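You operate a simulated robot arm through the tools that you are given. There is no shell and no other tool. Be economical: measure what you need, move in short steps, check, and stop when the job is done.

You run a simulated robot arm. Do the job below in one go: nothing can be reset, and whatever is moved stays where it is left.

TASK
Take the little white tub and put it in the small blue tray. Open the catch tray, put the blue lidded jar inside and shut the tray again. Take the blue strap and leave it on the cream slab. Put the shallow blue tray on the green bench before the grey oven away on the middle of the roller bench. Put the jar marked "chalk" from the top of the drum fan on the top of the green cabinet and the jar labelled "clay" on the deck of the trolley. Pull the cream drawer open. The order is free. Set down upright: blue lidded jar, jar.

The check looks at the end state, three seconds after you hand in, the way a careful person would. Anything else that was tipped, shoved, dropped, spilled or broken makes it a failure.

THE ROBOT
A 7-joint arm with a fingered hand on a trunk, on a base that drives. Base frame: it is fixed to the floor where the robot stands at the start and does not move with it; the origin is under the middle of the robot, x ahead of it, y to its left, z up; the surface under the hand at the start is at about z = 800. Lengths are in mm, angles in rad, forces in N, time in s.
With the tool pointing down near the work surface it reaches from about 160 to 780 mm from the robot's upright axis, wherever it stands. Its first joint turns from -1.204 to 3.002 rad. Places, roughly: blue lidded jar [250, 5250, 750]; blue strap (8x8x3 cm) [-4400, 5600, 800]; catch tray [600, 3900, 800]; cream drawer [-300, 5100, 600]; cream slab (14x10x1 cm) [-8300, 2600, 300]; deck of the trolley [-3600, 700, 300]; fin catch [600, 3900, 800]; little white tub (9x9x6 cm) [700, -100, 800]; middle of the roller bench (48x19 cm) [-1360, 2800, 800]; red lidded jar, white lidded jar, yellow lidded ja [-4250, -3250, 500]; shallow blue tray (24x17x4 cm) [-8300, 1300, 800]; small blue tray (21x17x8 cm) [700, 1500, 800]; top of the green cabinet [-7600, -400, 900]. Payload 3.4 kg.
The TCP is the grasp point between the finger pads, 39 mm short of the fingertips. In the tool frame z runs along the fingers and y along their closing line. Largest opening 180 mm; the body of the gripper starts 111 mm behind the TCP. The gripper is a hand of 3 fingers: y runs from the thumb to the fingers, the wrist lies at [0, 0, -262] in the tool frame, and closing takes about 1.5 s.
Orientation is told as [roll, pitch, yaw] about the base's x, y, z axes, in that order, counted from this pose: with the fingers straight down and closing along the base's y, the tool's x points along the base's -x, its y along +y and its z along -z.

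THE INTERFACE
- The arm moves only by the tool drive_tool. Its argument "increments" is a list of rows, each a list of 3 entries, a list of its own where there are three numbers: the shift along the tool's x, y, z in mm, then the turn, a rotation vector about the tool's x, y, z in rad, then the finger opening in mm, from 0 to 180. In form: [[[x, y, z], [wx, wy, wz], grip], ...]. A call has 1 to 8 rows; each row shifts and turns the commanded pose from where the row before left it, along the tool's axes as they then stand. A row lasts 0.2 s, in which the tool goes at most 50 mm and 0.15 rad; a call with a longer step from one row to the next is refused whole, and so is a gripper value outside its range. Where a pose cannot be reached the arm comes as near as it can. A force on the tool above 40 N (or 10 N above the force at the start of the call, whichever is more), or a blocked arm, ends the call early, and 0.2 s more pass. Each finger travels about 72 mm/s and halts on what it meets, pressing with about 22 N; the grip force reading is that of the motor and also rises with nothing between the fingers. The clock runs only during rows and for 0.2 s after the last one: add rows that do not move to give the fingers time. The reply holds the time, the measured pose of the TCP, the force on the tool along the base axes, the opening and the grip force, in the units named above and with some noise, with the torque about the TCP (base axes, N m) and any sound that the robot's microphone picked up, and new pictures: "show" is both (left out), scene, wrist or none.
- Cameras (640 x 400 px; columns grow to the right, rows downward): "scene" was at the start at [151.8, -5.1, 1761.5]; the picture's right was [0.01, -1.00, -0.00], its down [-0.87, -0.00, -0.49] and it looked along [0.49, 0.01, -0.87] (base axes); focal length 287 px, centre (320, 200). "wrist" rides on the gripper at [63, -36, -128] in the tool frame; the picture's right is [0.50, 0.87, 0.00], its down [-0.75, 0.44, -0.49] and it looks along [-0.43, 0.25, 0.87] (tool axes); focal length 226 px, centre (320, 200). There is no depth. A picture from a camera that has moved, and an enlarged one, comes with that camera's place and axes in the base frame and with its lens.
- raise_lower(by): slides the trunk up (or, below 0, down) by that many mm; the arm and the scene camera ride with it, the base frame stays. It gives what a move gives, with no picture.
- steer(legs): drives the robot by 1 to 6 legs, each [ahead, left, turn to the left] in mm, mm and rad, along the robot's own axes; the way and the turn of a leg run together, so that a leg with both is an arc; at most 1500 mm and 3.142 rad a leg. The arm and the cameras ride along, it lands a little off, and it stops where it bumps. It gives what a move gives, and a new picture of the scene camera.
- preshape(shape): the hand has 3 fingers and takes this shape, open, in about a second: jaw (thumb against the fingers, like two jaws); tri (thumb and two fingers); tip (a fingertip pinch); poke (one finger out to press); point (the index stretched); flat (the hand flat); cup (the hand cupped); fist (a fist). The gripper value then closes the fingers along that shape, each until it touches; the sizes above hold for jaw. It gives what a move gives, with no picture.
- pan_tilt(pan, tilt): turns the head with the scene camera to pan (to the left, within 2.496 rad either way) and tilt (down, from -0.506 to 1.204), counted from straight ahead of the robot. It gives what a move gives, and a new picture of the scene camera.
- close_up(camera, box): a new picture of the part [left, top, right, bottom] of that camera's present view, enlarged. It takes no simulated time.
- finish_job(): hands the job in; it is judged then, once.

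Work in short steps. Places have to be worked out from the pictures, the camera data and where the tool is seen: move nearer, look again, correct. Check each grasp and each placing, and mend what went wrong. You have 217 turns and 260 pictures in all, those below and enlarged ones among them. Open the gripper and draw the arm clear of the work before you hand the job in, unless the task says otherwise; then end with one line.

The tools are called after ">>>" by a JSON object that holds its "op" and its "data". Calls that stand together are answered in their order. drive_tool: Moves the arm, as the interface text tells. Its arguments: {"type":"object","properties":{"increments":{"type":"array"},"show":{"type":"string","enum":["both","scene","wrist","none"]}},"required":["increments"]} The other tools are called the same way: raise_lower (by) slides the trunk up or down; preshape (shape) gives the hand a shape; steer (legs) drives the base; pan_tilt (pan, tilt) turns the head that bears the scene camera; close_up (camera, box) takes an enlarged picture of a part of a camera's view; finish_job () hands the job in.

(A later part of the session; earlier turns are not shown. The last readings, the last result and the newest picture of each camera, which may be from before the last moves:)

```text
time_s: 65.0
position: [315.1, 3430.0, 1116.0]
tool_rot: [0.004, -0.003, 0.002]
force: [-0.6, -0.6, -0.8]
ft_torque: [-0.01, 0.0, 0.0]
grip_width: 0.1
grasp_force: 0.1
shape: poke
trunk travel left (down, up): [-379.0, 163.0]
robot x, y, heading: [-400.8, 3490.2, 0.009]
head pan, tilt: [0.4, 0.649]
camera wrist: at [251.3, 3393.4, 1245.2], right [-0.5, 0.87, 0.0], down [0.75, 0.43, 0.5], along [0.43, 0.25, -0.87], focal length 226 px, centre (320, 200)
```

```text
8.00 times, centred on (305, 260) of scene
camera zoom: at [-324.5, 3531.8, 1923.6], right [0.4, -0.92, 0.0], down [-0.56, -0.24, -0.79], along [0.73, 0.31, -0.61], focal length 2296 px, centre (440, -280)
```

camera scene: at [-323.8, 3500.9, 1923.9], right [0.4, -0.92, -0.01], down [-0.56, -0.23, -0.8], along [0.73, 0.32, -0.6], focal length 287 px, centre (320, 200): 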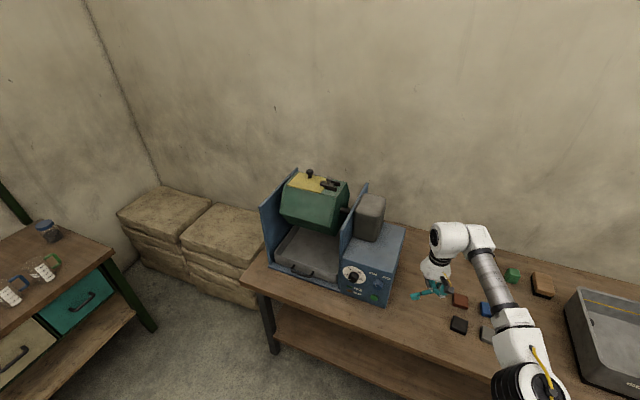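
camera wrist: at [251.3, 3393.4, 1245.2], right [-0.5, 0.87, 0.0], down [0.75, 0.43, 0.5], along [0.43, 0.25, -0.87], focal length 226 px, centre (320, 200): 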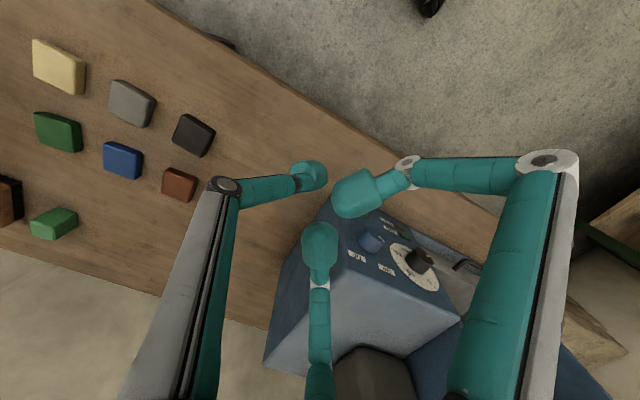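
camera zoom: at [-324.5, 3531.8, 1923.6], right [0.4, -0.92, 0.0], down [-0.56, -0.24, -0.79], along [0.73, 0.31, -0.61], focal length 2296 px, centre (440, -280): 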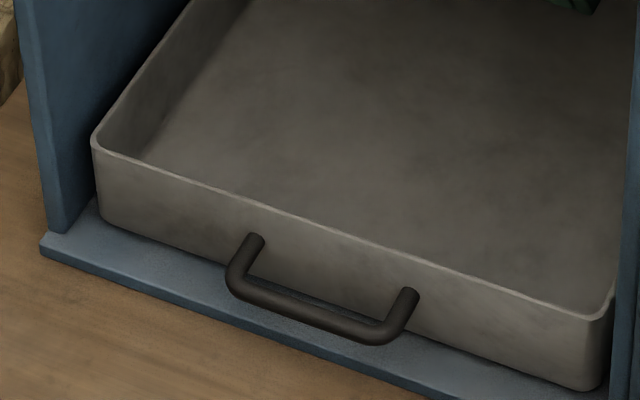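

The handle stands off about 38 mm and is about 110 mm wide, with its bar near (438,3936,830). I'll take the jaw shape, pull the arm in, turn the thumb to face +x and drive in front of it.

>>> {"op": "preshape", "data": {"shape": "jaw"}}

>>> {"op": "drive_tool", "data": {"increments": [[[45, 0, 0], [0, 0, 0], 60], [[45, 0, 0], [0, 0, 0], 60], [[45, 0, 0], [0, 0, 0], 60], [[45, 0, 0], [0, 0, 0], 60], [[0, 0, 0], [0, 0, -0.15], 60], [[0, 0, 0], [0, 0, -0.15], 60], [[0, 0, 0], [0, 0, -0.15], 60], [[0, 0, 0], [0, 0, -0.15], 60]], "show": "none"}}

>>> {"op": "drive_tool", "data": {"increments": [[[0, 0, 0], [0, 0, -0.15], 60], [[0, 0, 0], [0, 0, -0.15], 60], [[0, 0, 0], [0, 0, -0.15], 60], [[0, 0, 0], [0, 0, -0.15], 60], [[0, 0, 0], [0, 0, -0.15], 60], [[0, 0, 0], [0, 0, -0.15], 60], [[0, 0, 0], [0, 0, -0.07], 60]], "show": "none"}}

>>> {"op": "steer", "data": {"legs": [[0, 490, 0], [150, 0, 0]]}}

>>> {"op": "drive_tool", "data": {"increments": [[[0, 0, 0], [0, 0, 0], 60]], "show": "wrist"}}

```text
time_s: 65.9
position: [315.9, 3426.5, 1116.9]
tool_rot: [0.008, 0.0, -0.001]
force: [-0.4, 1.0, 0.2]
ft_torque: [-0.01, 0.01, 0.01]
grip_width: 179.9
grasp_force: 0.0
shape: jaw
trunk travel left (down, up): [-379.0, 163.0]
robot x, y, heading: [-396.5, 3488.3, 0.01]
head pan, tilt: [0.4, 0.649]
```

```text
time_s: 67.7
position: [133.8, 3426.5, 1116.3]
tool_rot: [0.007, -0.006, 0.602]
force: [-0.1, -0.3, 0.1]
ft_torque: [-0.01, 0.01, 0.04]
grip_width: 60.3
grasp_force: 0.0
shape: jaw
trunk travel left (down, up): [-379.0, 163.0]
robot x, y, heading: [-401.6, 3490.9, 0.012]
head pan, tilt: [0.4, 0.649]
```

```text
time_s: 69.3
position: [135.0, 3425.1, 1115.1]
tool_rot: [0.0, -0.009, 1.573]
force: [0.2, 0.0, 0.8]
ft_torque: [0.0, 0.01, -0.02]
grip_width: 60.1
grasp_force: 0.1
shape: jaw
trunk travel left (down, up): [-379.0, 163.0]
robot x, y, heading: [-401.3, 3487.2, 0.003]
head pan, tilt: [0.4, 0.649]
```

```text
time_s: 73.2
position: [277.6, 3918.7, 1115.2]
tool_rot: [0.001, -0.01, 1.573]
force: [0.6, 1.1, -0.3]
ft_torque: [-0.01, 0.04, -0.03]
grip_width: 60.4
grasp_force: 0.0
shape: jaw
trunk travel left (down, up): [-379.0, 163.0]
robot x, y, heading: [-258.5, 3984.6, 0.017]
head pan, tilt: [0.4, 0.649]
camera scene: at [-181.4, 3996.9, 1923.9], right [0.4, -0.92, -0.01], down [-0.56, -0.23, -0.8], along [0.73, 0.33, -0.6], focal length 287 px, centre (320, 200)
```

scene: 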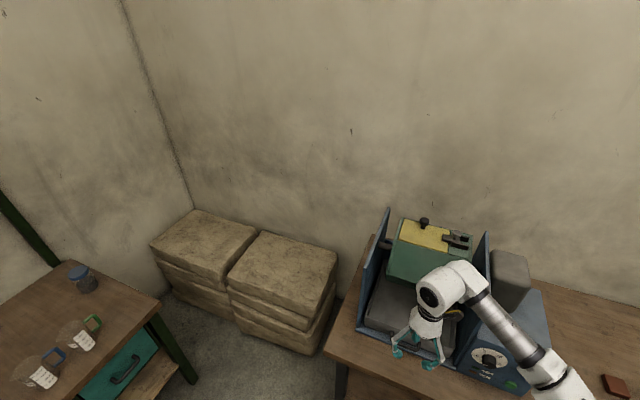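

```text
time_s: 73.6
position: [273.5, 3935.8, 1119.5]
tool_rot: [-0.005, 0.004, 1.577]
force: [-0.7, 0.0, -0.6]
ft_torque: [-0.06, 0.01, -0.02]
grip_width: 60.4
grasp_force: 0.0
shape: jaw
trunk travel left (down, up): [-379.0, 163.0]
robot x, y, heading: [-259.7, 3982.4, 0.017]
head pan, tilt: [0.4, 0.649]
camera wrist: at [308.9, 3872.9, 1247.6], right [-0.86, -0.5, 0.0], down [-0.44, 0.75, 0.49], along [-0.24, 0.42, -0.87], focal length 226 px, centre (320, 200)
```

wrist: 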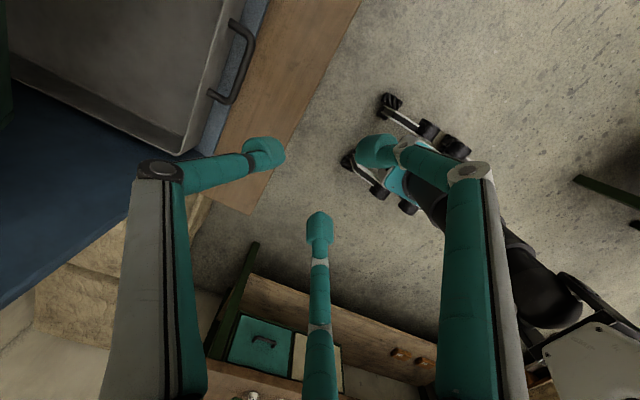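

The closer view puts the bar at x≈421, y 3884–3985, with the tray wall at x≈457. I'll move above it and look again from lower down.

>>> {"op": "drive_tool", "data": {"increments": [[[0, -43, 0], [0, 0, 0], 60], [[0, -43, 0], [0, 0, 0], 60], [[0, -41, 0], [0, 0, 0], 60], [[0, 0, 45], [0, 0, 0], 60], [[0, 0, 45], [0, 0, 0], 60], [[0, 0, 45], [0, 0, 0], 60], [[0, 0, 45], [0, 0, 0], 60], [[0, 0, 0], [0, 0, 0], 60]], "show": "both"}}

```text
time_s: 75.4
position: [403.1, 3925.8, 937.9]
tool_rot: [-0.004, -0.003, 1.574]
force: [1.2, 0.1, -0.3]
ft_torque: [0.01, 0.01, -0.02]
grip_width: 60.3
grasp_force: 0.0
shape: jaw
trunk travel left (down, up): [-379.0, 163.0]
robot x, y, heading: [-262.4, 3979.6, 0.014]
head pan, tilt: [0.4, 0.649]
camera scene: at [-182.8, 4011.2, 1923.9], right [0.4, -0.92, 0.0], down [-0.56, -0.24, -0.8], along [0.73, 0.32, -0.61], focal length 287 px, centre (320, 200)
camera wrist: at [437.3, 3862.8, 1066.4], right [-0.86, -0.5, 0.0], down [-0.44, 0.75, 0.49], along [-0.24, 0.43, -0.87], focal length 226 px, centre (320, 200)
```

scene: 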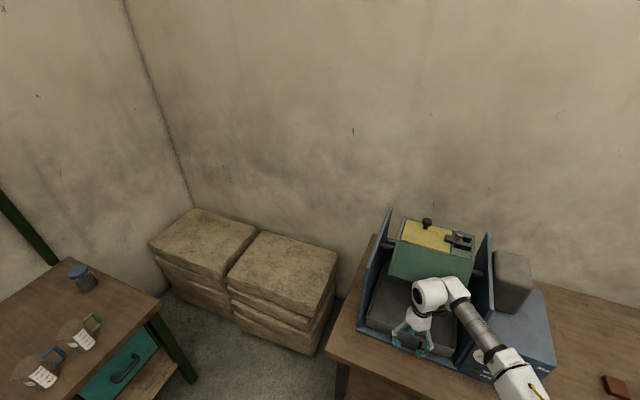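
wrist: 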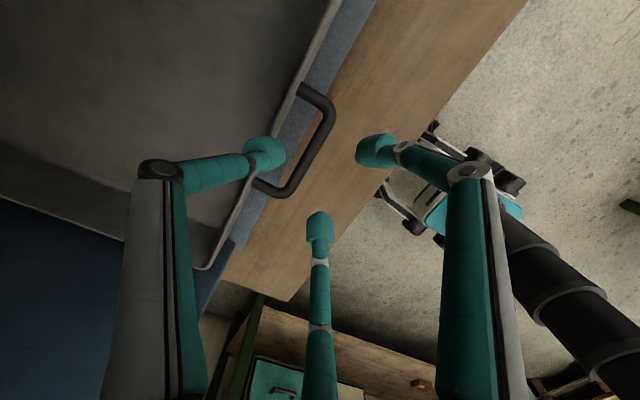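

From here the bar is at x≈410 and the wall at x≈446, so the gap centre is x≈431. I'll pull the thumb back about 12 mm and descend.

>>> {"op": "drive_tool", "data": {"increments": [[[-8, 12, 0], [0, 0, 0], 60], [[0, 0, 30], [0, 0, 0], 60], [[0, 0, 0], [0, 0, 0], 60]], "show": "wrist"}}

```text
time_s: 76.2
position: [391.8, 3937.7, 906.7]
tool_rot: [-0.004, -0.002, 1.574]
force: [0.8, 0.8, 0.4]
ft_torque: [0.01, -0.01, 0.0]
grip_width: 60.0
grasp_force: 0.1
shape: jaw
trunk travel left (down, up): [-379.0, 163.0]
robot x, y, heading: [-258.4, 3982.5, 0.012]
head pan, tilt: [0.4, 0.649]
camera wrist: at [426.3, 3874.5, 1036.3], right [-0.86, -0.5, 0.0], down [-0.44, 0.75, 0.49], along [-0.24, 0.43, -0.87], focal length 226 px, centre (320, 200)
```

wrist: 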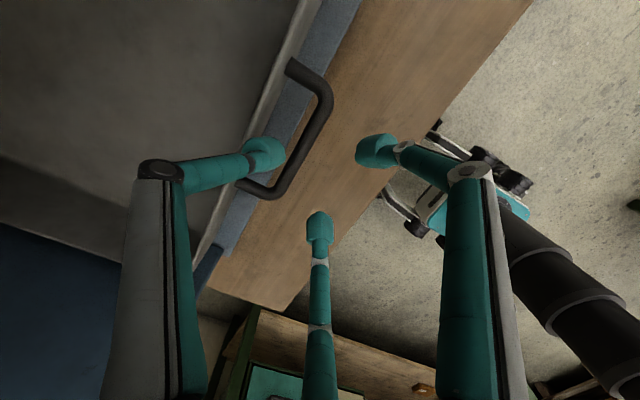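

The thumb sits over the gap between the posts, about 3 mm too near the wall. I'll nudge back and lower in.

>>> {"op": "drive_tool", "data": {"increments": [[[0, 4, 0], [0, 0, 0], 60], [[0, 0, 25], [0, 0, 0], 60], [[0, 0, 20], [0, 0, 0], 60], [[0, 0, 0], [0, 0, 0], 60]], "show": "wrist"}}

```text
time_s: 77.2
position: [385.7, 3936.4, 863.0]
tool_rot: [-0.002, -0.006, 1.575]
force: [-10.7, 3.5, 5.3]
ft_torque: [-0.07, -0.58, 0.25]
grip_width: 55.5
grasp_force: 0.0
shape: jaw
trunk travel left (down, up): [-379.0, 163.0]
robot x, y, heading: [-253.4, 3981.6, 0.009]
head pan, tilt: [0.4, 0.649]
camera wrist: at [420.9, 3871.9, 991.6], right [-0.86, -0.5, -0.01], down [-0.44, 0.75, 0.49], along [-0.25, 0.43, -0.87], focal length 226 px, centre (320, 200)
```

wrist: 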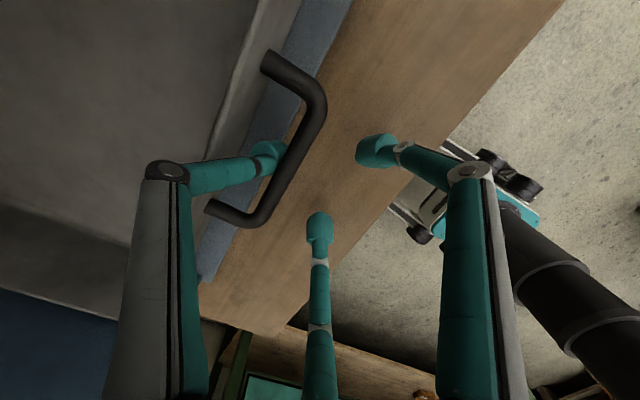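

The thumb is behind the bar and touching the tray wall lightly. I'll pull toward the robot and watch the force.

>>> {"op": "drive_tool", "data": {"increments": [[[0, 15, 0], [0, 0, 0], 60], [[0, 20, 0], [0, 0, 0], 60], [[0, 25, 0], [0, 0, 0], 60], [[0, 25, 0], [0, 0, 0], 60], [[0, 25, 0], [0, 0, 0], 60]], "show": "wrist"}}

```text
time_s: 78.4
position: [275.7, 3936.7, 862.1]
tool_rot: [-0.004, 0.0, 1.574]
force: [-0.6, -0.2, -1.2]
ft_torque: [0.0, 0.02, 0.01]
grip_width: 60.7
grasp_force: 0.1
shape: jaw
trunk travel left (down, up): [-379.0, 163.0]
robot x, y, heading: [-253.1, 3979.4, 0.015]
head pan, tilt: [0.4, 0.649]
camera wrist: at [311.2, 3875.0, 991.7], right [-0.86, -0.5, 0.0], down [-0.44, 0.75, 0.49], along [-0.24, 0.43, -0.87], focal length 226 px, centre (320, 200)
```

wrist: 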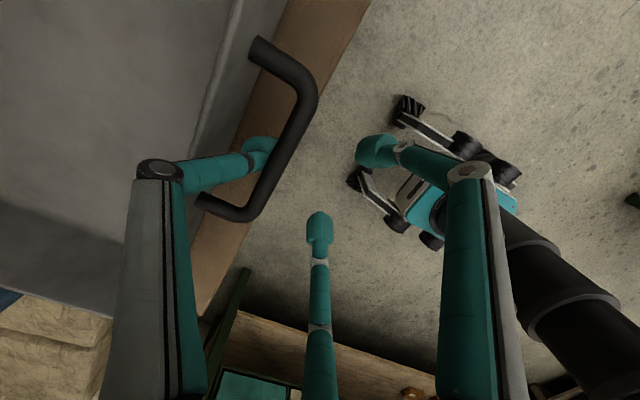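

The tray slid out about 105 mm with almost no force, which is enough room. I'll free the thumb, lift and go for the jar.

>>> {"op": "drive_tool", "data": {"increments": [[[0, -6, 0], [0, 0, 0], 60], [[0, 0, -30], [0, 0, 0], 60], [[0, 0, -45], [0, 0, 0], 60], [[0, 0, -50], [0, 0, 0], 60], [[0, 0, -50], [0, 0, 0], 60], [[0, 0, -50], [0, 0, 0], 60], [[0, 50, 0], [0, 0, 0], 60]], "show": "none"}}

>>> {"op": "pan_tilt", "data": {"pan": 1.3, "tilt": 0.55}}

>>> {"op": "close_up", "data": {"camera": "scene", "box": [160, 100, 480, 300]}}

```text
time_s: 80.0
position: [229.8, 3937.5, 1087.0]
tool_rot: [-0.005, -0.002, 1.574]
force: [-0.5, -1.0, 0.2]
ft_torque: [0.0, -0.03, 0.01]
grip_width: 60.1
grasp_force: 0.0
shape: jaw
trunk travel left (down, up): [-379.0, 163.0]
robot x, y, heading: [-258.0, 3985.7, 0.013]
head pan, tilt: [0.4, 0.649]
```

```text
time_s: 81.2
position: [231.5, 3937.7, 1085.9]
tool_rot: [-0.004, 0.001, 1.574]
force: [0.5, -0.6, -0.6]
ft_torque: [-0.02, -0.01, -0.02]
grip_width: 59.9
grasp_force: 0.0
shape: jaw
trunk travel left (down, up): [-379.0, 163.0]
robot x, y, heading: [-257.5, 3984.9, 0.009]
head pan, tilt: [1.3, 0.55]
camera scene: at [-239.4, 4063.6, 1933.0], right [0.97, -0.26, 0.0], down [-0.14, -0.5, -0.85], along [0.22, 0.83, -0.52], focal length 287 px, centre (320, 200)
```

scene: 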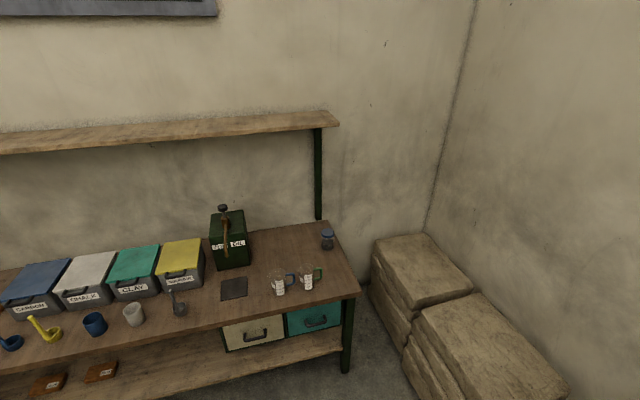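

```text
2.00 times, centred on (320, 200) of scene
camera zoom: at [-239.4, 4063.6, 1933.0], right [0.97, -0.26, 0.0], down [-0.14, -0.5, -0.85], along [0.22, 0.83, -0.52], focal length 574 px, centre (320, 200)
```

zoom: 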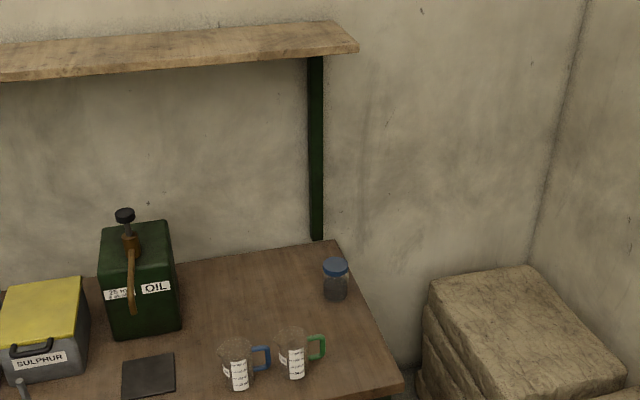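

The blue lidded jar is at about (152,5365) on the back bench, behind two glass cups. I'll turn to face that bench and drive up to it.

>>> {"op": "steer", "data": {"legs": [[0, 0, 1.561], [650, -340, 0]]}}

>>> {"op": "pan_tilt", "data": {"pan": 0, "tilt": 0.8}}

>>> {"op": "close_up", "data": {"camera": "scene", "box": [240, 150, 400, 250]}}

```text
time_s: 89.0
position: [118.4, 5129.3, 1085.9]
tool_rot: [-0.002, 0.0, -3.135]
force: [0.3, 0.8, -0.1]
ft_torque: [-0.03, -0.01, 0.01]
grip_width: 60.3
grasp_force: 0.1
shape: jaw
trunk travel left (down, up): [-379.0, 163.0]
robot x, y, heading: [73.7, 4639.7, 1.583]
head pan, tilt: [1.3, 0.55]
camera scene: at [-10.4, 4658.8, 1932.9], right [0.25, 0.97, 0.0], down [0.5, -0.14, -0.85], along [-0.83, 0.21, -0.52], focal length 287 px, centre (320, 200)
```

scene: 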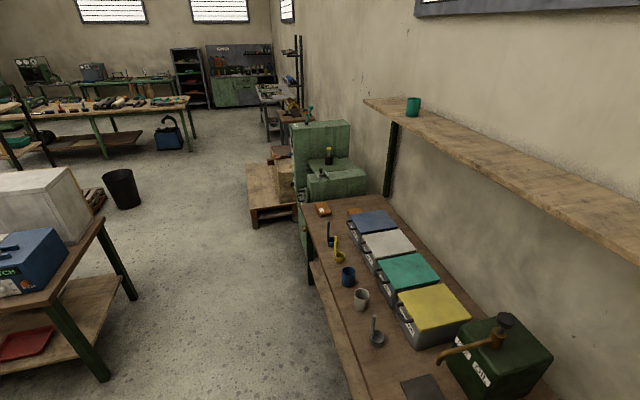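

```text
time_s: 90.5
position: [117.0, 5126.1, 1085.4]
tool_rot: [-0.006, 0.0, -3.135]
force: [0.4, 0.2, 0.0]
ft_torque: [0.0, 0.0, 0.04]
grip_width: 60.1
grasp_force: 0.0
shape: jaw
trunk travel left (down, up): [-379.0, 163.0]
robot x, y, heading: [74.5, 4640.4, 1.589]
head pan, tilt: [0.0, 0.799]
camera scene: at [77.3, 4716.5, 1911.2], right [1.0, 0.01, 0.0], down [0.01, -0.72, -0.69], along [-0.01, 0.69, -0.72], focal length 287 px, centre (320, 200)
```

scene: 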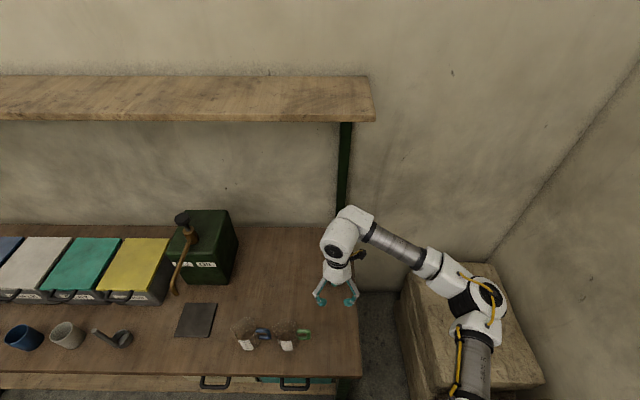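

```text
4.00 times, centred on (320, 200) of scene
camera zoom: at [77.3, 4716.5, 1911.2], right [1.0, 0.01, 0.0], down [0.01, -0.72, -0.69], along [-0.01, 0.69, -0.72], focal length 1148 px, centre (320, 200)
```

zoom: 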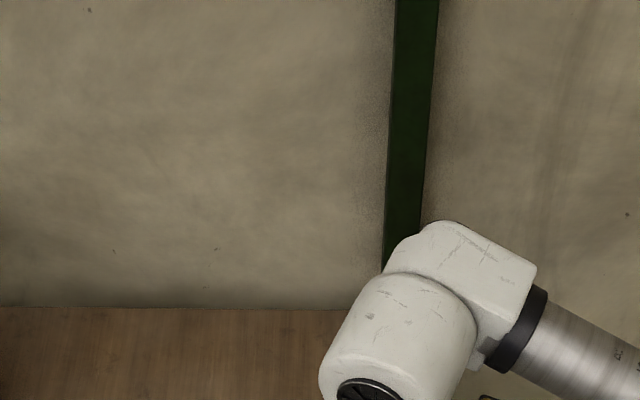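

The arm hides the jar. I'll turn the hand so the wrist camera looks toward the jar.

>>> {"op": "drive_tool", "data": {"increments": [[[0, 0, 0], [0, 0, 0.15], 140], [[0, 0, 0], [0, 0, 0.15], 140], [[0, 0, 0], [0, 0, 0.15], 140], [[0, 0, 0], [0, 0, 0.15], 140], [[0, 0, 0], [0, 0, 0.15], 140], [[0, 0, 0], [0, 0, 0.15], 140], [[0, 0, 0], [0, 0, 0.15], 140]], "show": "none"}}

>>> {"op": "drive_tool", "data": {"increments": [[[0, 0, 0], [0, 0, 0.15], 140], [[0, 0, 0], [0, 0, 0.15], 140], [[0, 0, 0], [0, 0, 0.15], 140], [[0, 0, 0], [0, 0, 0.15], 140], [[0, 0, 0], [0, 0, 0.15], 140], [[0, 0, 0], [0, 0, 0.15], 140], [[0, 0, 0], [0, 0, 0.15], 140]], "show": "wrist"}}

```text
time_s: 92.1
position: [115.7, 5127.6, 1087.9]
tool_rot: [-0.003, -0.004, 2.096]
force: [0.1, 0.0, -0.3]
ft_torque: [0.01, -0.01, 0.0]
grip_width: 139.5
grasp_force: 0.0
shape: jaw
trunk travel left (down, up): [-379.0, 163.0]
robot x, y, heading: [71.5, 4638.9, 1.581]
head pan, tilt: [0.0, 0.799]
```

```text
time_s: 93.7
position: [165.2, 5177.1, 1074.0]
tool_rot: [0.004, -0.001, 1.053]
force: [0.0, -0.2, -0.7]
ft_torque: [-0.03, 0.01, -0.02]
grip_width: 139.9
grasp_force: 0.2
shape: jaw
out of reach, approached as far as the arm can: row 6, 7
trunk travel left (down, up): [-379.0, 163.0]
robot x, y, heading: [74.2, 4644.0, 1.581]
head pan, tilt: [0.0, 0.799]
camera wrist: at [165.5, 5103.8, 1202.3], right [-1.0, -0.01, 0.0], down [0.0, 0.87, 0.49], along [-0.01, 0.49, -0.87], focal length 226 px, centre (320, 200)
```

wrist: 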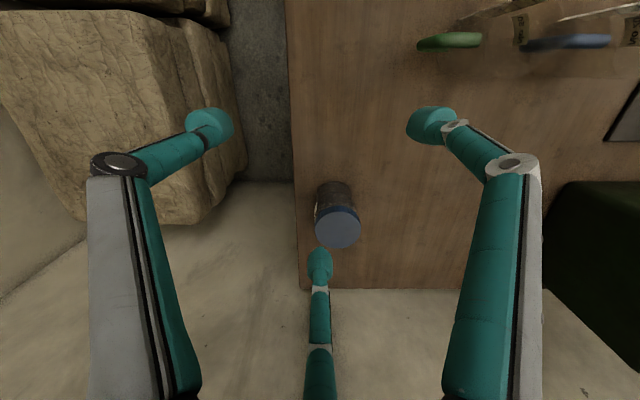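

The jar lid centre is at about (127,5362), lid top near z 850. I'll drive 70 mm closer for an easier reach.

>>> {"op": "steer", "data": {"legs": [[70, 0, 0]]}}

```text
time_s: 94.7
position: [163.2, 5247.3, 1073.5]
tool_rot: [0.003, 0.001, 1.053]
force: [0.4, 0.1, 0.5]
ft_torque: [-0.02, 0.0, -0.02]
grip_width: 140.0
grasp_force: 0.1
shape: jaw
trunk travel left (down, up): [-379.0, 163.0]
robot x, y, heading: [73.7, 4712.7, 1.585]
head pan, tilt: [0.0, 0.799]
camera scene: at [80.5, 4788.1, 1911.0], right [1.0, 0.01, -0.01], down [0.01, -0.72, -0.69], along [-0.01, 0.69, -0.72], focal length 287 px, centre (320, 200)
```

scene: 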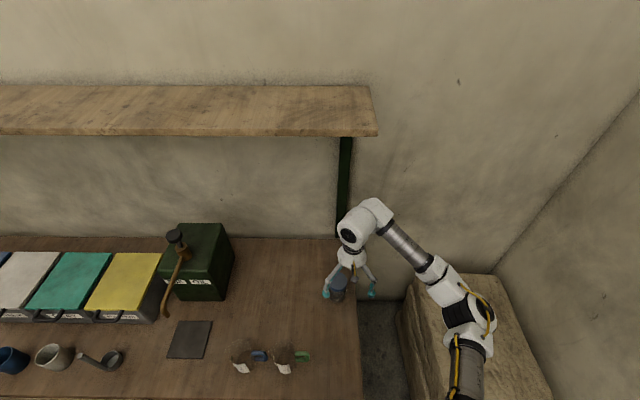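

I'll move over the jar and part way down, then check.

>>> {"op": "drive_tool", "data": {"increments": [[[-27.3, 29.4, 0], [0, 0, 0], 140], [[-27.3, 29.4, 0], [0, 0, 0], 140], [[-27.3, 29.4, 0], [0, 0, 0], 140], [[0, 0, 40], [0, 0, 0], 140], [[0, 0, 40], [0, 0, 0], 140], [[0, 0, 0], [0, 0, 0], 140]], "show": "both"}}

```text
time_s: 96.1
position: [122.2, 5356.4, 997.1]
tool_rot: [0.001, -0.007, 1.055]
force: [-0.2, -0.4, -0.6]
ft_torque: [0.01, 0.0, -0.04]
grip_width: 140.2
grasp_force: 0.1
shape: jaw
trunk travel left (down, up): [-379.0, 163.0]
robot x, y, heading: [72.1, 4708.2, 1.586]
head pan, tilt: [0.0, 0.799]
camera scene: at [77.4, 4786.4, 1911.2], right [1.0, 0.01, 0.0], down [0.01, -0.72, -0.69], along [-0.01, 0.69, -0.72], focal length 287 px, centre (320, 200)
camera wrist: at [121.8, 5284.4, 1124.3], right [-1.0, -0.01, 0.0], down [-0.01, 0.87, 0.5], along [0.0, 0.5, -0.87], focal length 226 px, centre (320, 200)
```

scene: 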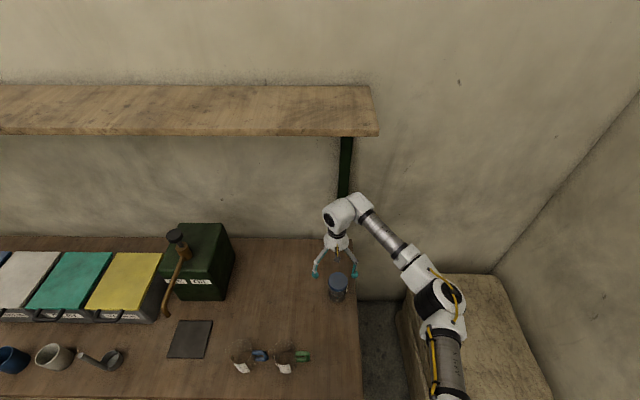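
wrist: 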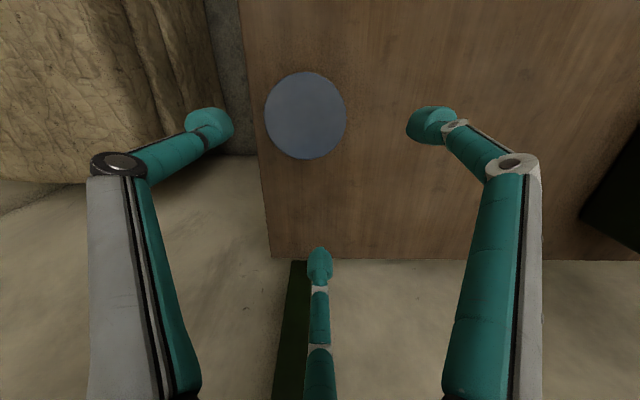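

Triangulating the two views gives the lid at (134,5321,906), higher than I assumed. I'll enlarge the scene view to check the jar height.

>>> {"op": "close_up", "data": {"camera": "scene", "box": [290, 250, 390, 312]}}

```text
6.40 times, centred on (340, 281) of scene
camera zoom: at [77.4, 4786.4, 1911.2], right [1.0, 0.01, 0.0], down [0.01, -0.72, -0.69], along [-0.01, 0.69, -0.72], focal length 1836 px, centre (192, -318)
```

zoom: 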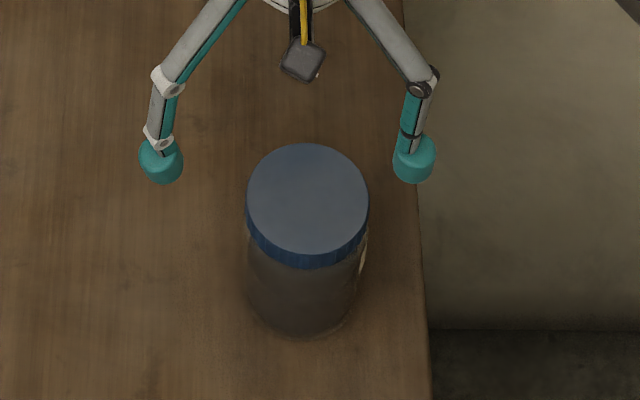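

The jar stands on z≈800, is about 105 mm tall and centred at (134,5320). I'll correct and descend.

>>> {"op": "drive_tool", "data": {"increments": [[[25, -28, 0], [0, 0, 0], 140], [[0, 0, 30], [0, 0, 0], 140], [[0, 0, 0], [0, 0, 0], 140]], "show": "wrist"}}

```text
time_s: 96.9
position: [133.0, 5322.7, 966.5]
tool_rot: [0.002, -0.005, 1.053]
force: [0.6, 0.4, 1.3]
ft_torque: [-0.01, 0.02, 0.02]
grip_width: 139.9
grasp_force: 0.1
shape: jaw
trunk travel left (down, up): [-379.0, 163.0]
robot x, y, heading: [70.3, 4709.5, 1.584]
head pan, tilt: [0.0, 0.799]
camera wrist: at [132.6, 5248.5, 1094.6], right [-1.0, -0.01, 0.0], down [-0.01, 0.87, 0.5], along [0.0, 0.5, -0.87], focal length 226 px, centre (320, 200)
```

wrist: 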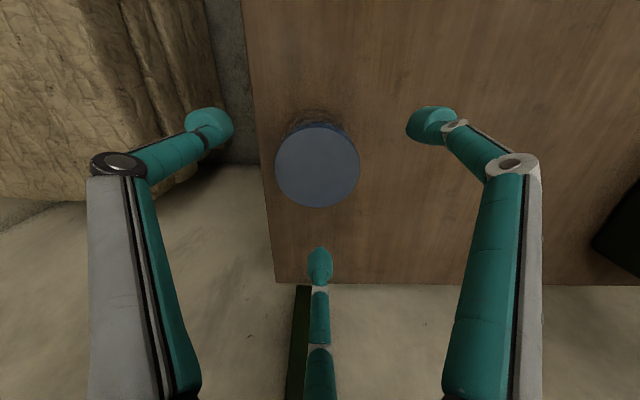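

The jar is centred under the hand, so I'll go down and grip the body below the lid.

>>> {"op": "drive_tool", "data": {"increments": [[[0, 0, 40], [0, 0, 0], 140], [[0, 0, 40], [0, 0, 0], 140], [[0, 0, 34], [0, 0, 0], 140], [[0, 0, 0], [0, 0, 0], 100], [[0, 0, 0], [0, 0, 0], 50], [[0, 0, 0], [0, 0, 0], 50], [[0, 0, 0], [0, 0, 0], 50], [[0, 0, 0], [0, 0, 0], 50]], "show": "none"}}

>>> {"op": "drive_tool", "data": {"increments": [[[0, 0, 0], [0, 0, 0], 50], [[0, 0, 0], [0, 0, 0], 50], [[0, 0, -10], [0, 0, 0], 50], [[0, 0, -20], [0, 0, 0], 50], [[0, 0, 0], [0, 0, 0], 50]], "show": "wrist"}}

```text
time_s: 98.7
position: [135.8, 5323.9, 852.2]
tool_rot: [0.002, -0.006, 1.054]
force: [-0.1, 1.4, 0.3]
ft_torque: [-0.03, 0.01, 0.0]
grip_width: 69.2
grasp_force: 22.0
shape: jaw
trunk travel left (down, up): [-379.0, 163.0]
robot x, y, heading: [74.6, 4706.3, 1.582]
head pan, tilt: [0.0, 0.799]
```

```text
time_s: 99.9
position: [134.7, 5323.8, 881.4]
tool_rot: [0.0, -0.003, 1.055]
force: [0.5, -0.1, -2.5]
ft_torque: [0.0, 0.06, -0.02]
grip_width: 69.3
grasp_force: 21.6
shape: jaw
trunk travel left (down, up): [-379.0, 163.0]
robot x, y, heading: [73.9, 4707.6, 1.585]
head pan, tilt: [0.0, 0.799]
camera wrist: at [133.8, 5251.1, 1010.2], right [-1.0, -0.01, 0.0], down [-0.01, 0.87, 0.5], along [0.0, 0.5, -0.87], focal length 226 px, centre (320, 200)
```

wrist: 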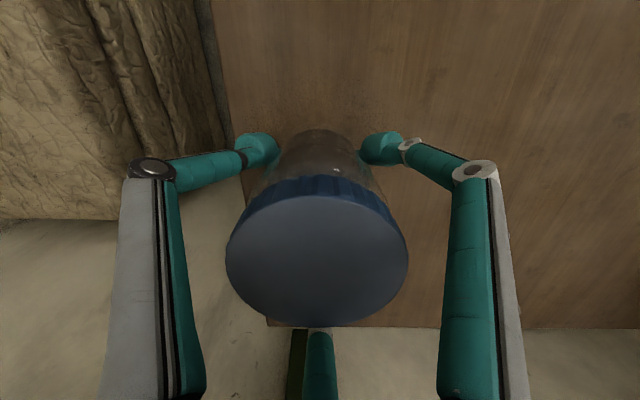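

The jar is held. I'll lift it, draw the arm in and drive back to the tray.

>>> {"op": "drive_tool", "data": {"increments": [[[0, 0, -48], [0, 0, 0], 50], [[0, 0, -48], [0, 0, 0], 50], [[0, 0, -48], [0, 0, 0], 50], [[0, 0, -48], [0, 0, 0], 50], [[0, 0, -48], [0, 0, 0], 50], [[43, -24.5, 0], [0, 0, 0], 50], [[43, -24.5, 0], [0, 0, 0], 50], [[43, -24.5, 0], [0, 0, 0], 50]], "show": "none"}}

>>> {"op": "steer", "data": {"legs": [[-680, 330, 0], [0, 0, -1.575]]}}

>>> {"op": "pan_tilt", "data": {"pan": 0, "tilt": 0.8}}

```text
time_s: 101.7
position: [164.7, 5248.4, 1113.4]
tool_rot: [0.003, -0.002, 1.064]
force: [0.7, 0.5, -2.3]
ft_torque: [0.03, 0.01, -0.02]
grip_width: 69.3
grasp_force: 22.3
shape: jaw
out of reach, approached as far as the arm can: row 7, 8
trunk travel left (down, up): [-379.0, 163.0]
robot x, y, heading: [73.1, 4706.0, 1.581]
head pan, tilt: [0.0, 0.799]
```

```text
time_s: 109.6
position: [287.9, 3926.1, 1112.4]
tool_rot: [0.001, -0.002, -0.524]
force: [0.7, -0.1, -3.0]
ft_torque: [0.02, 0.04, 0.0]
grip_width: 69.2
grasp_force: 22.2
shape: jaw
trunk travel left (down, up): [-379.0, 163.0]
robot x, y, heading: [-253.0, 4025.2, -0.002]
head pan, tilt: [0.0, 0.799]
camera scene: at [-175.3, 4019.5, 1911.1], right [0.0, -1.0, 0.0], down [-0.72, 0.0, -0.69], along [0.69, 0.0, -0.72], focal length 287 px, centre (320, 200)
```

scene: 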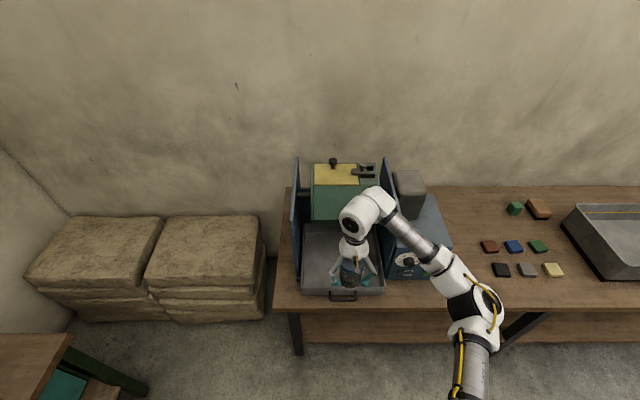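

```text
time_s: 110.2
position: [284.6, 3928.8, 1115.3]
tool_rot: [0.001, -0.006, -0.523]
force: [0.2, -0.1, -3.0]
ft_torque: [-0.02, 0.0, -0.02]
grip_width: 68.7
grasp_force: 22.7
shape: jaw
trunk travel left (down, up): [-379.0, 163.0]
robot x, y, heading: [-252.0, 4022.7, 0.0]
head pan, tilt: [0.0, 0.799]
camera scene: at [-175.2, 4019.6, 1911.1], right [0.0, -1.0, 0.0], down [-0.72, 0.0, -0.69], along [0.69, 0.0, -0.72], focal length 287 px, centre (320, 200)
```

scene: 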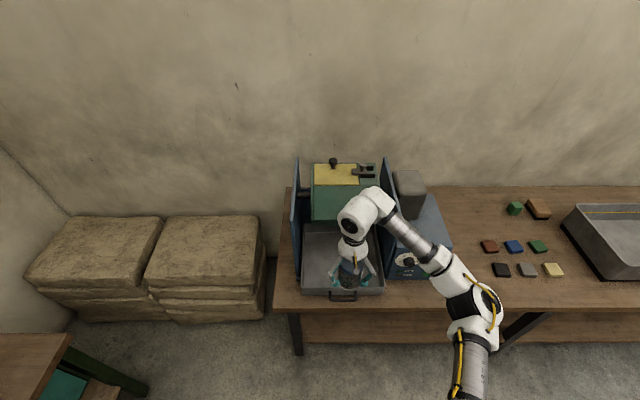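

The open tray's front wall is at x≈350 with its centre at y≈3929. I'll place the jar near the front at about (402,3929).

>>> {"op": "drive_tool", "data": {"increments": [[[-33, 19, 0], [0, 0, 0], 50], [[-33, 19, 0], [0, 0, 0], 50], [[-33, 19, 0], [0, 0, 0], 50], [[0, 0, 45], [0, 0, 0], 50], [[0, 0, 45], [0, 0, 0], 50], [[0, 0, 45], [0, 0, 0], 50], [[0, 0, 45], [0, 0, 0], 50], [[0, 0, 20], [0, 0, 0], 50]], "show": "both"}}

```text
time_s: 112.0
position: [400.1, 3928.9, 914.4]
tool_rot: [0.003, -0.005, -0.523]
force: [0.3, 0.0, -2.2]
ft_torque: [0.05, -0.01, 0.0]
grip_width: 68.9
grasp_force: 22.1
shape: jaw
trunk travel left (down, up): [-379.0, 163.0]
robot x, y, heading: [-251.3, 4028.0, -0.009]
head pan, tilt: [0.0, 0.799]
camera scene: at [-174.2, 4019.5, 1911.1], right [0.0, -1.0, 0.0], down [-0.72, 0.0, -0.69], along [0.69, 0.0, -0.72], focal length 287 px, centre (320, 200)
camera wrist: at [326.2, 3928.3, 1043.4], right [0.0, 1.0, 0.0], down [0.87, 0.0, 0.5], along [0.5, 0.0, -0.87], focal length 226 px, centre (320, 200)
```

scene: 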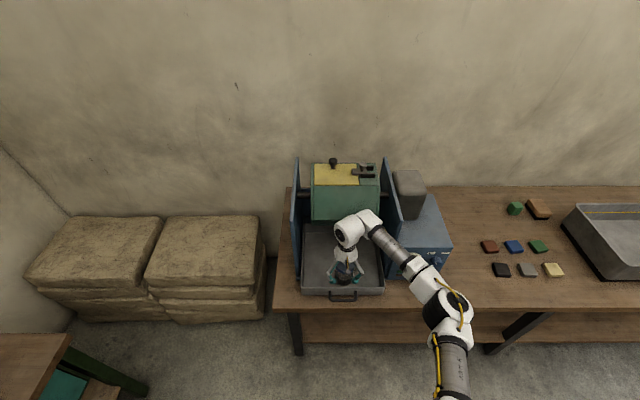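
wrist: 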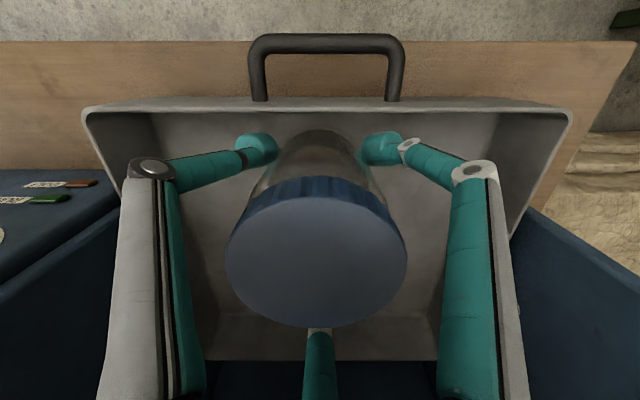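

There's clearance all round, so I'll lower to the tray floor.

>>> {"op": "drive_tool", "data": {"increments": [[[0, 0, 25], [0, 0, 0], 50], [[0, 0, 12], [0, 0, 0], 50], [[0, 0, 4], [0, 0, 0], 50], [[0, 0, 3], [0, 0, 0], 50], [[0, 0, 3], [0, 0, 0], 50], [[0, 0, 0], [0, 0, 0], 50]], "show": "none"}}

```text
time_s: 113.4
position: [400.5, 3929.0, 871.1]
tool_rot: [0.004, -0.009, -0.525]
force: [0.8, -2.3, 19.2]
ft_torque: [-0.2, 0.1, 0.01]
grip_width: 69.1
grasp_force: 21.8
shape: jaw
trunk travel left (down, up): [-379.0, 163.0]
robot x, y, heading: [-251.0, 4022.7, -0.003]
head pan, tilt: [0.0, 0.799]
```

I have contact at 19 N. I'll ease up, open and withdraw.

>>> {"op": "drive_tool", "data": {"increments": [[[0, 0, -3], [0, 0, 0], 50], [[0, 0, 0], [0, 0, 0], 96], [[0, 0, 0], [0, 0, 0], 96], [[0, 0, -20], [0, 0, 0], 96], [[0, 0, -45], [0, 0, 0], 96], [[0, 0, -45], [0, 0, 0], 96], [[0, 0, -45], [0, 0, 0], 96], [[0, 0, -45], [0, 0, 0], 96]], "show": "wrist"}}

```text
time_s: 115.2
position: [398.4, 3928.7, 1070.7]
tool_rot: [0.0, -0.005, -0.526]
force: [0.1, 0.8, -0.2]
ft_torque: [-0.02, -0.01, 0.02]
grip_width: 95.4
grasp_force: 0.1
shape: jaw
trunk travel left (down, up): [-379.0, 163.0]
robot x, y, heading: [-250.5, 4030.0, -0.003]
head pan, tilt: [0.0, 0.799]
camera wrist: at [324.6, 3928.7, 1199.5], right [0.0, 1.0, 0.0], down [0.87, 0.0, 0.5], along [0.5, 0.0, -0.87], focal length 226 px, centre (320, 200)
```

wrist: 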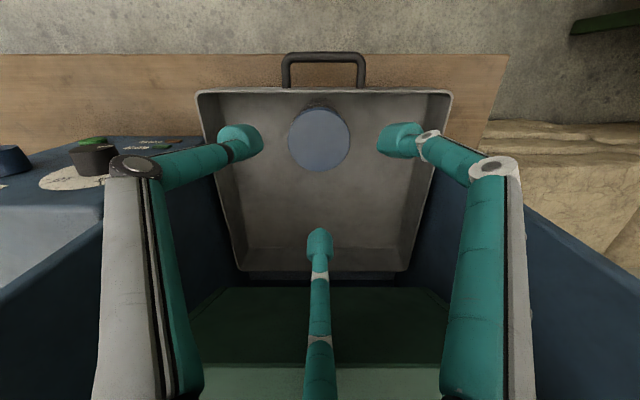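

The jar stands upright in the tray. I'll close the fingers, move in front of the handle and lower, ready to push it shut.

>>> {"op": "drive_tool", "data": {"increments": [[[39, -22.5, 0], [0, 0, 0], 30], [[39, -22.5, 0], [0, 0, 0], 0], [[39, -22.5, 0], [0, 0, 0], 0], [[0, 0, 0], [0, 0, 0], 0], [[0, 0, 48], [0, 0, 0], 0], [[0, 0, 48], [0, 0, 0], 0], [[0, 0, 48], [0, 0, 0], 0], [[0, 0, 20], [0, 0, 0], 0]], "show": "both"}}

```text
time_s: 117.0
position: [275.8, 3921.5, 903.5]
tool_rot: [-0.001, -0.004, -0.522]
force: [0.4, -1.0, -0.1]
ft_torque: [-0.04, 0.04, 0.0]
grip_width: 0.0
grasp_force: 22.1
shape: jaw
out of reach, approached as far as the arm can: row 3
trunk travel left (down, up): [-379.0, 163.0]
robot x, y, heading: [-252.1, 4023.2, 0.001]
head pan, tilt: [0.0, 0.799]
camera scene: at [-176.2, 4019.2, 1911.2], right [0.0, -1.0, 0.0], down [-0.72, 0.0, -0.69], along [0.69, 0.0, -0.72], focal length 287 px, centre (320, 200)
camera wrist: at [201.7, 3921.8, 1032.0], right [0.0, 1.0, 0.0], down [0.87, 0.0, 0.5], along [0.5, 0.0, -0.87], focal length 226 px, centre (320, 200)
```

scene: 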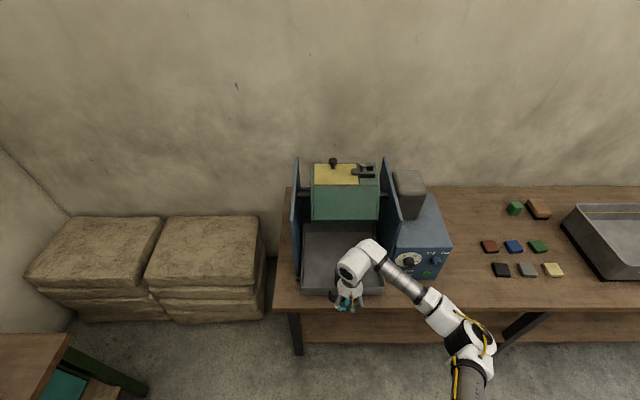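
wrist: 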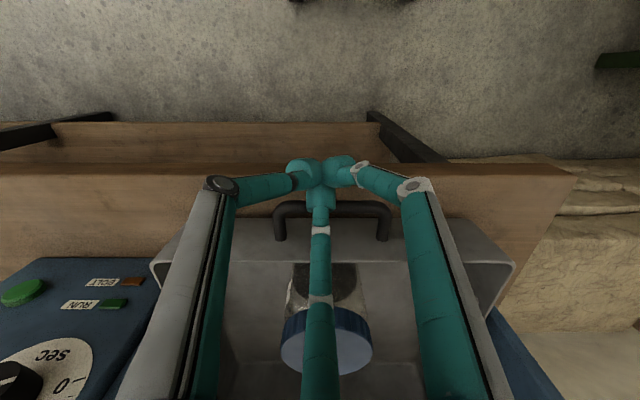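

One finger points straight over the jar and would reach the lid. I'll turn the hand 60° so two fingers straddle the push direction.

>>> {"op": "drive_tool", "data": {"increments": [[[0, 0, 0], [0, 0, -0.15], 20], [[0, 0, 0], [0, 0, -0.15], 20], [[0, 0, 0], [0, 0, -0.15], 20], [[0, 0, 0], [0, 0, -0.15], 20], [[0, 0, 0], [0, 0, -0.15], 20], [[0, 0, 0], [0, 0, -0.15], 20], [[0, 0, 0], [0, 0, -0.147], 20], [[-5, 9, 10], [0, 0, 0], 20]], "show": "both"}}

```text
time_s: 118.8
position: [275.6, 3933.3, 893.7]
tool_rot: [-0.005, -0.003, 0.522]
force: [-0.6, 0.6, -0.4]
ft_torque: [-0.02, 0.01, 0.01]
grip_width: 19.9
grasp_force: 0.1
shape: jaw
trunk travel left (down, up): [-379.0, 163.0]
robot x, y, heading: [-251.1, 4022.0, -0.006]
head pan, tilt: [0.0, 0.799]
camera scene: at [-175.6, 4020.4, 1911.1], right [0.0, -1.0, 0.0], down [-0.72, 0.0, -0.69], along [0.69, 0.0, -0.72], focal length 287 px, centre (320, 200)
camera wrist: at [237.7, 3870.9, 1023.0], right [-0.87, 0.5, -0.01], down [0.43, 0.76, 0.49], along [0.25, 0.42, -0.87], focal length 226 px, centre (320, 200)
```

scene: 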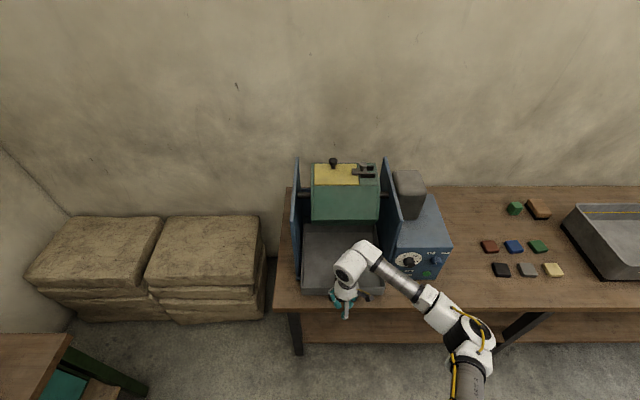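
wrist: 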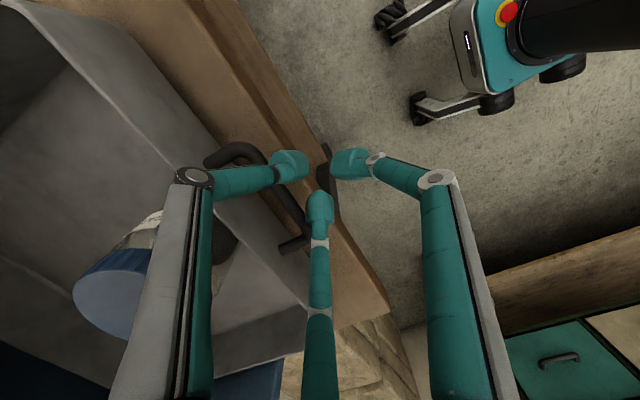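

The fingertips are clear in front of the bar. I'll lower to bar height, then push in steps.

>>> {"op": "drive_tool", "data": {"increments": [[[0, 0, 20], [0, 0, 0], 20], [[0, 0, 14], [0, 0, 0], 20], [[-17.3, -10, 0], [0, 0, 0], 20], [[-13, -7.5, 0], [0, 0, 0], 20], [[-13, -7.5, 0], [0, 0, 0], 20], [[-13, -7.5, 0], [0, 0, 0], 20], [[0, 0, 0], [0, 0, 0], 20]], "show": "both"}}

```text
time_s: 120.4
position: [339.9, 3934.5, 862.0]
tool_rot: [-0.006, -0.003, 0.522]
force: [-0.8, -0.6, 0.4]
ft_torque: [-0.05, -0.01, 0.03]
grip_width: 19.9
grasp_force: 0.0
shape: jaw
trunk travel left (down, up): [-379.0, 163.0]
robot x, y, heading: [-251.1, 4024.7, -0.002]
head pan, tilt: [0.0, 0.799]
camera scene: at [-176.0, 4020.0, 1911.1], right [0.0, -1.0, 0.0], down [-0.72, 0.0, -0.69], along [0.69, 0.0, -0.72], focal length 287 px, centre (320, 200)
camera wrist: at [302.0, 3870.6, 989.4], right [-0.87, 0.5, -0.01], down [0.43, 0.75, 0.49], along [0.25, 0.42, -0.87], focal length 226 px, centre (320, 200)
```

scene: 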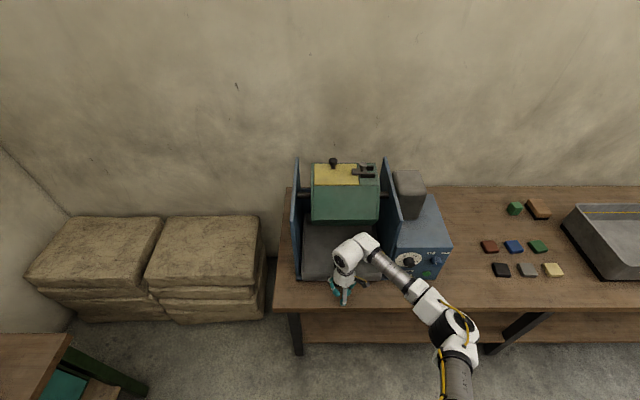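
wrist: 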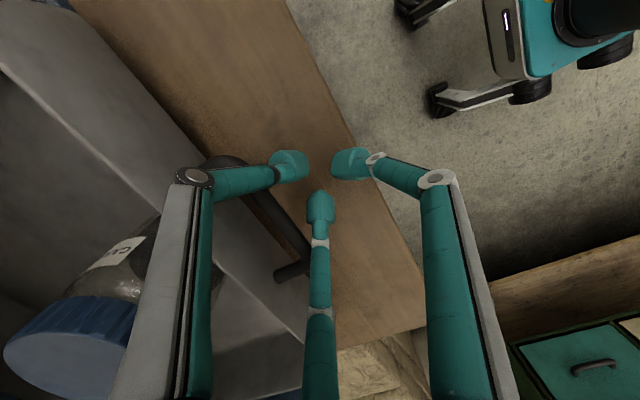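

The tray is moving in with the jar still upright. I'll keep pushing gently.

>>> {"op": "drive_tool", "data": {"increments": [[[-11, -6.3, 0], [0, 0, 0], 20], [[-11, -6.3, 0], [0, 0, 0], 20], [[-10, -5.7, 0], [0, 0, 0], 20], [[-8, -4.6, 0], [0, 0, 0], 20], [[-5, -2.9, 0], [0, 0, 0], 20], [[0, 0, 0], [0, 0, 0], 20]], "show": "wrist"}}

```text
time_s: 121.8
position: [387.6, 3932.3, 861.0]
tool_rot: [-0.003, 0.0, 0.522]
force: [-31.3, -4.7, 6.0]
ft_torque: [-0.06, 0.03, -0.39]
grip_width: 17.5
grasp_force: 0.0
shape: jaw
trunk travel left (down, up): [-379.0, 163.0]
robot x, y, heading: [-255.6, 4023.7, -0.002]
head pan, tilt: [0.0, 0.799]
camera wrist: at [350.3, 3869.1, 990.2], right [-0.86, 0.5, 0.0], down [0.44, 0.76, 0.49], along [0.25, 0.42, -0.87], focal length 226 px, centre (320, 200)
```

wrist: 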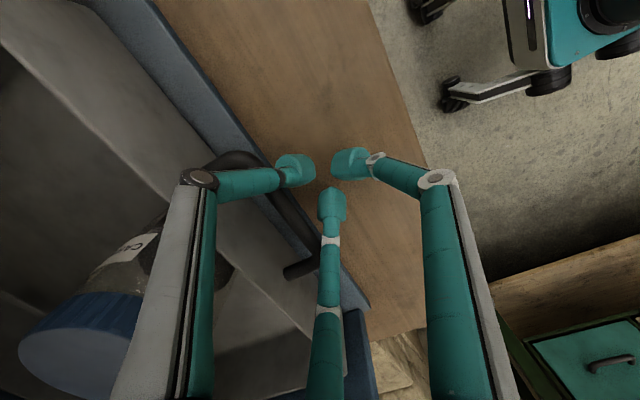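

I read 31 N and no more travel, so the tray is shut. I'll back off, lift and check.

>>> {"op": "drive_tool", "data": {"increments": [[[25, 14.5, 0], [0, 0, 0], 20], [[25, 14.5, 0], [0, 0, 0], 20], [[0, 0, -48], [0, 0, 0], 20], [[0, 0, -48], [0, 0, 0], 20], [[0, 0, -48], [0, 0, 0], 20], [[0, 0, -48], [0, 0, 0], 20], [[25, 14.5, -20], [0, 0, 0], 60]], "show": "scene"}}

>>> {"op": "close_up", "data": {"camera": "scene", "box": [260, 170, 420, 310]}}

```text
time_s: 123.4
position: [304.4, 3932.0, 1074.3]
tool_rot: [-0.006, -0.005, 0.522]
force: [-0.1, 0.0, 1.2]
ft_torque: [-0.03, 0.0, 0.0]
grip_width: 59.6
grasp_force: 0.1
shape: jaw
trunk travel left (down, up): [-379.0, 163.0]
robot x, y, heading: [-254.4, 4028.3, -0.002]
head pan, tilt: [0.0, 0.799]
camera scene: at [-177.9, 4019.6, 1911.2], right [0.0, -1.0, 0.0], down [-0.72, 0.0, -0.7], along [0.7, 0.0, -0.72], focal length 287 px, centre (320, 200)
```

scene: 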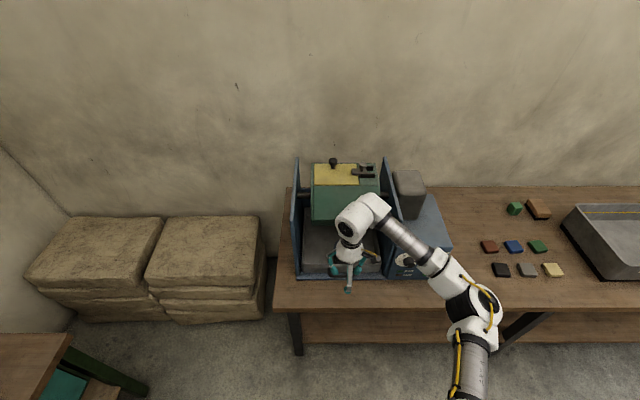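

```text
2.86 times, centred on (340, 240) of scene
camera zoom: at [-177.9, 4019.6, 1911.2], right [0.0, -1.0, 0.0], down [-0.72, 0.0, -0.7], along [0.7, 0.0, -0.72], focal length 820 px, centre (263, 86)
```

zoom: 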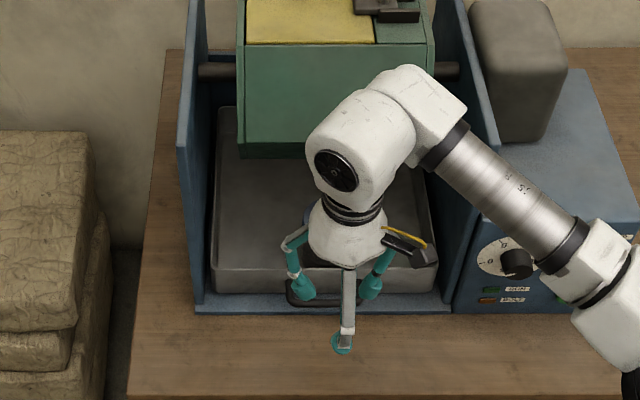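

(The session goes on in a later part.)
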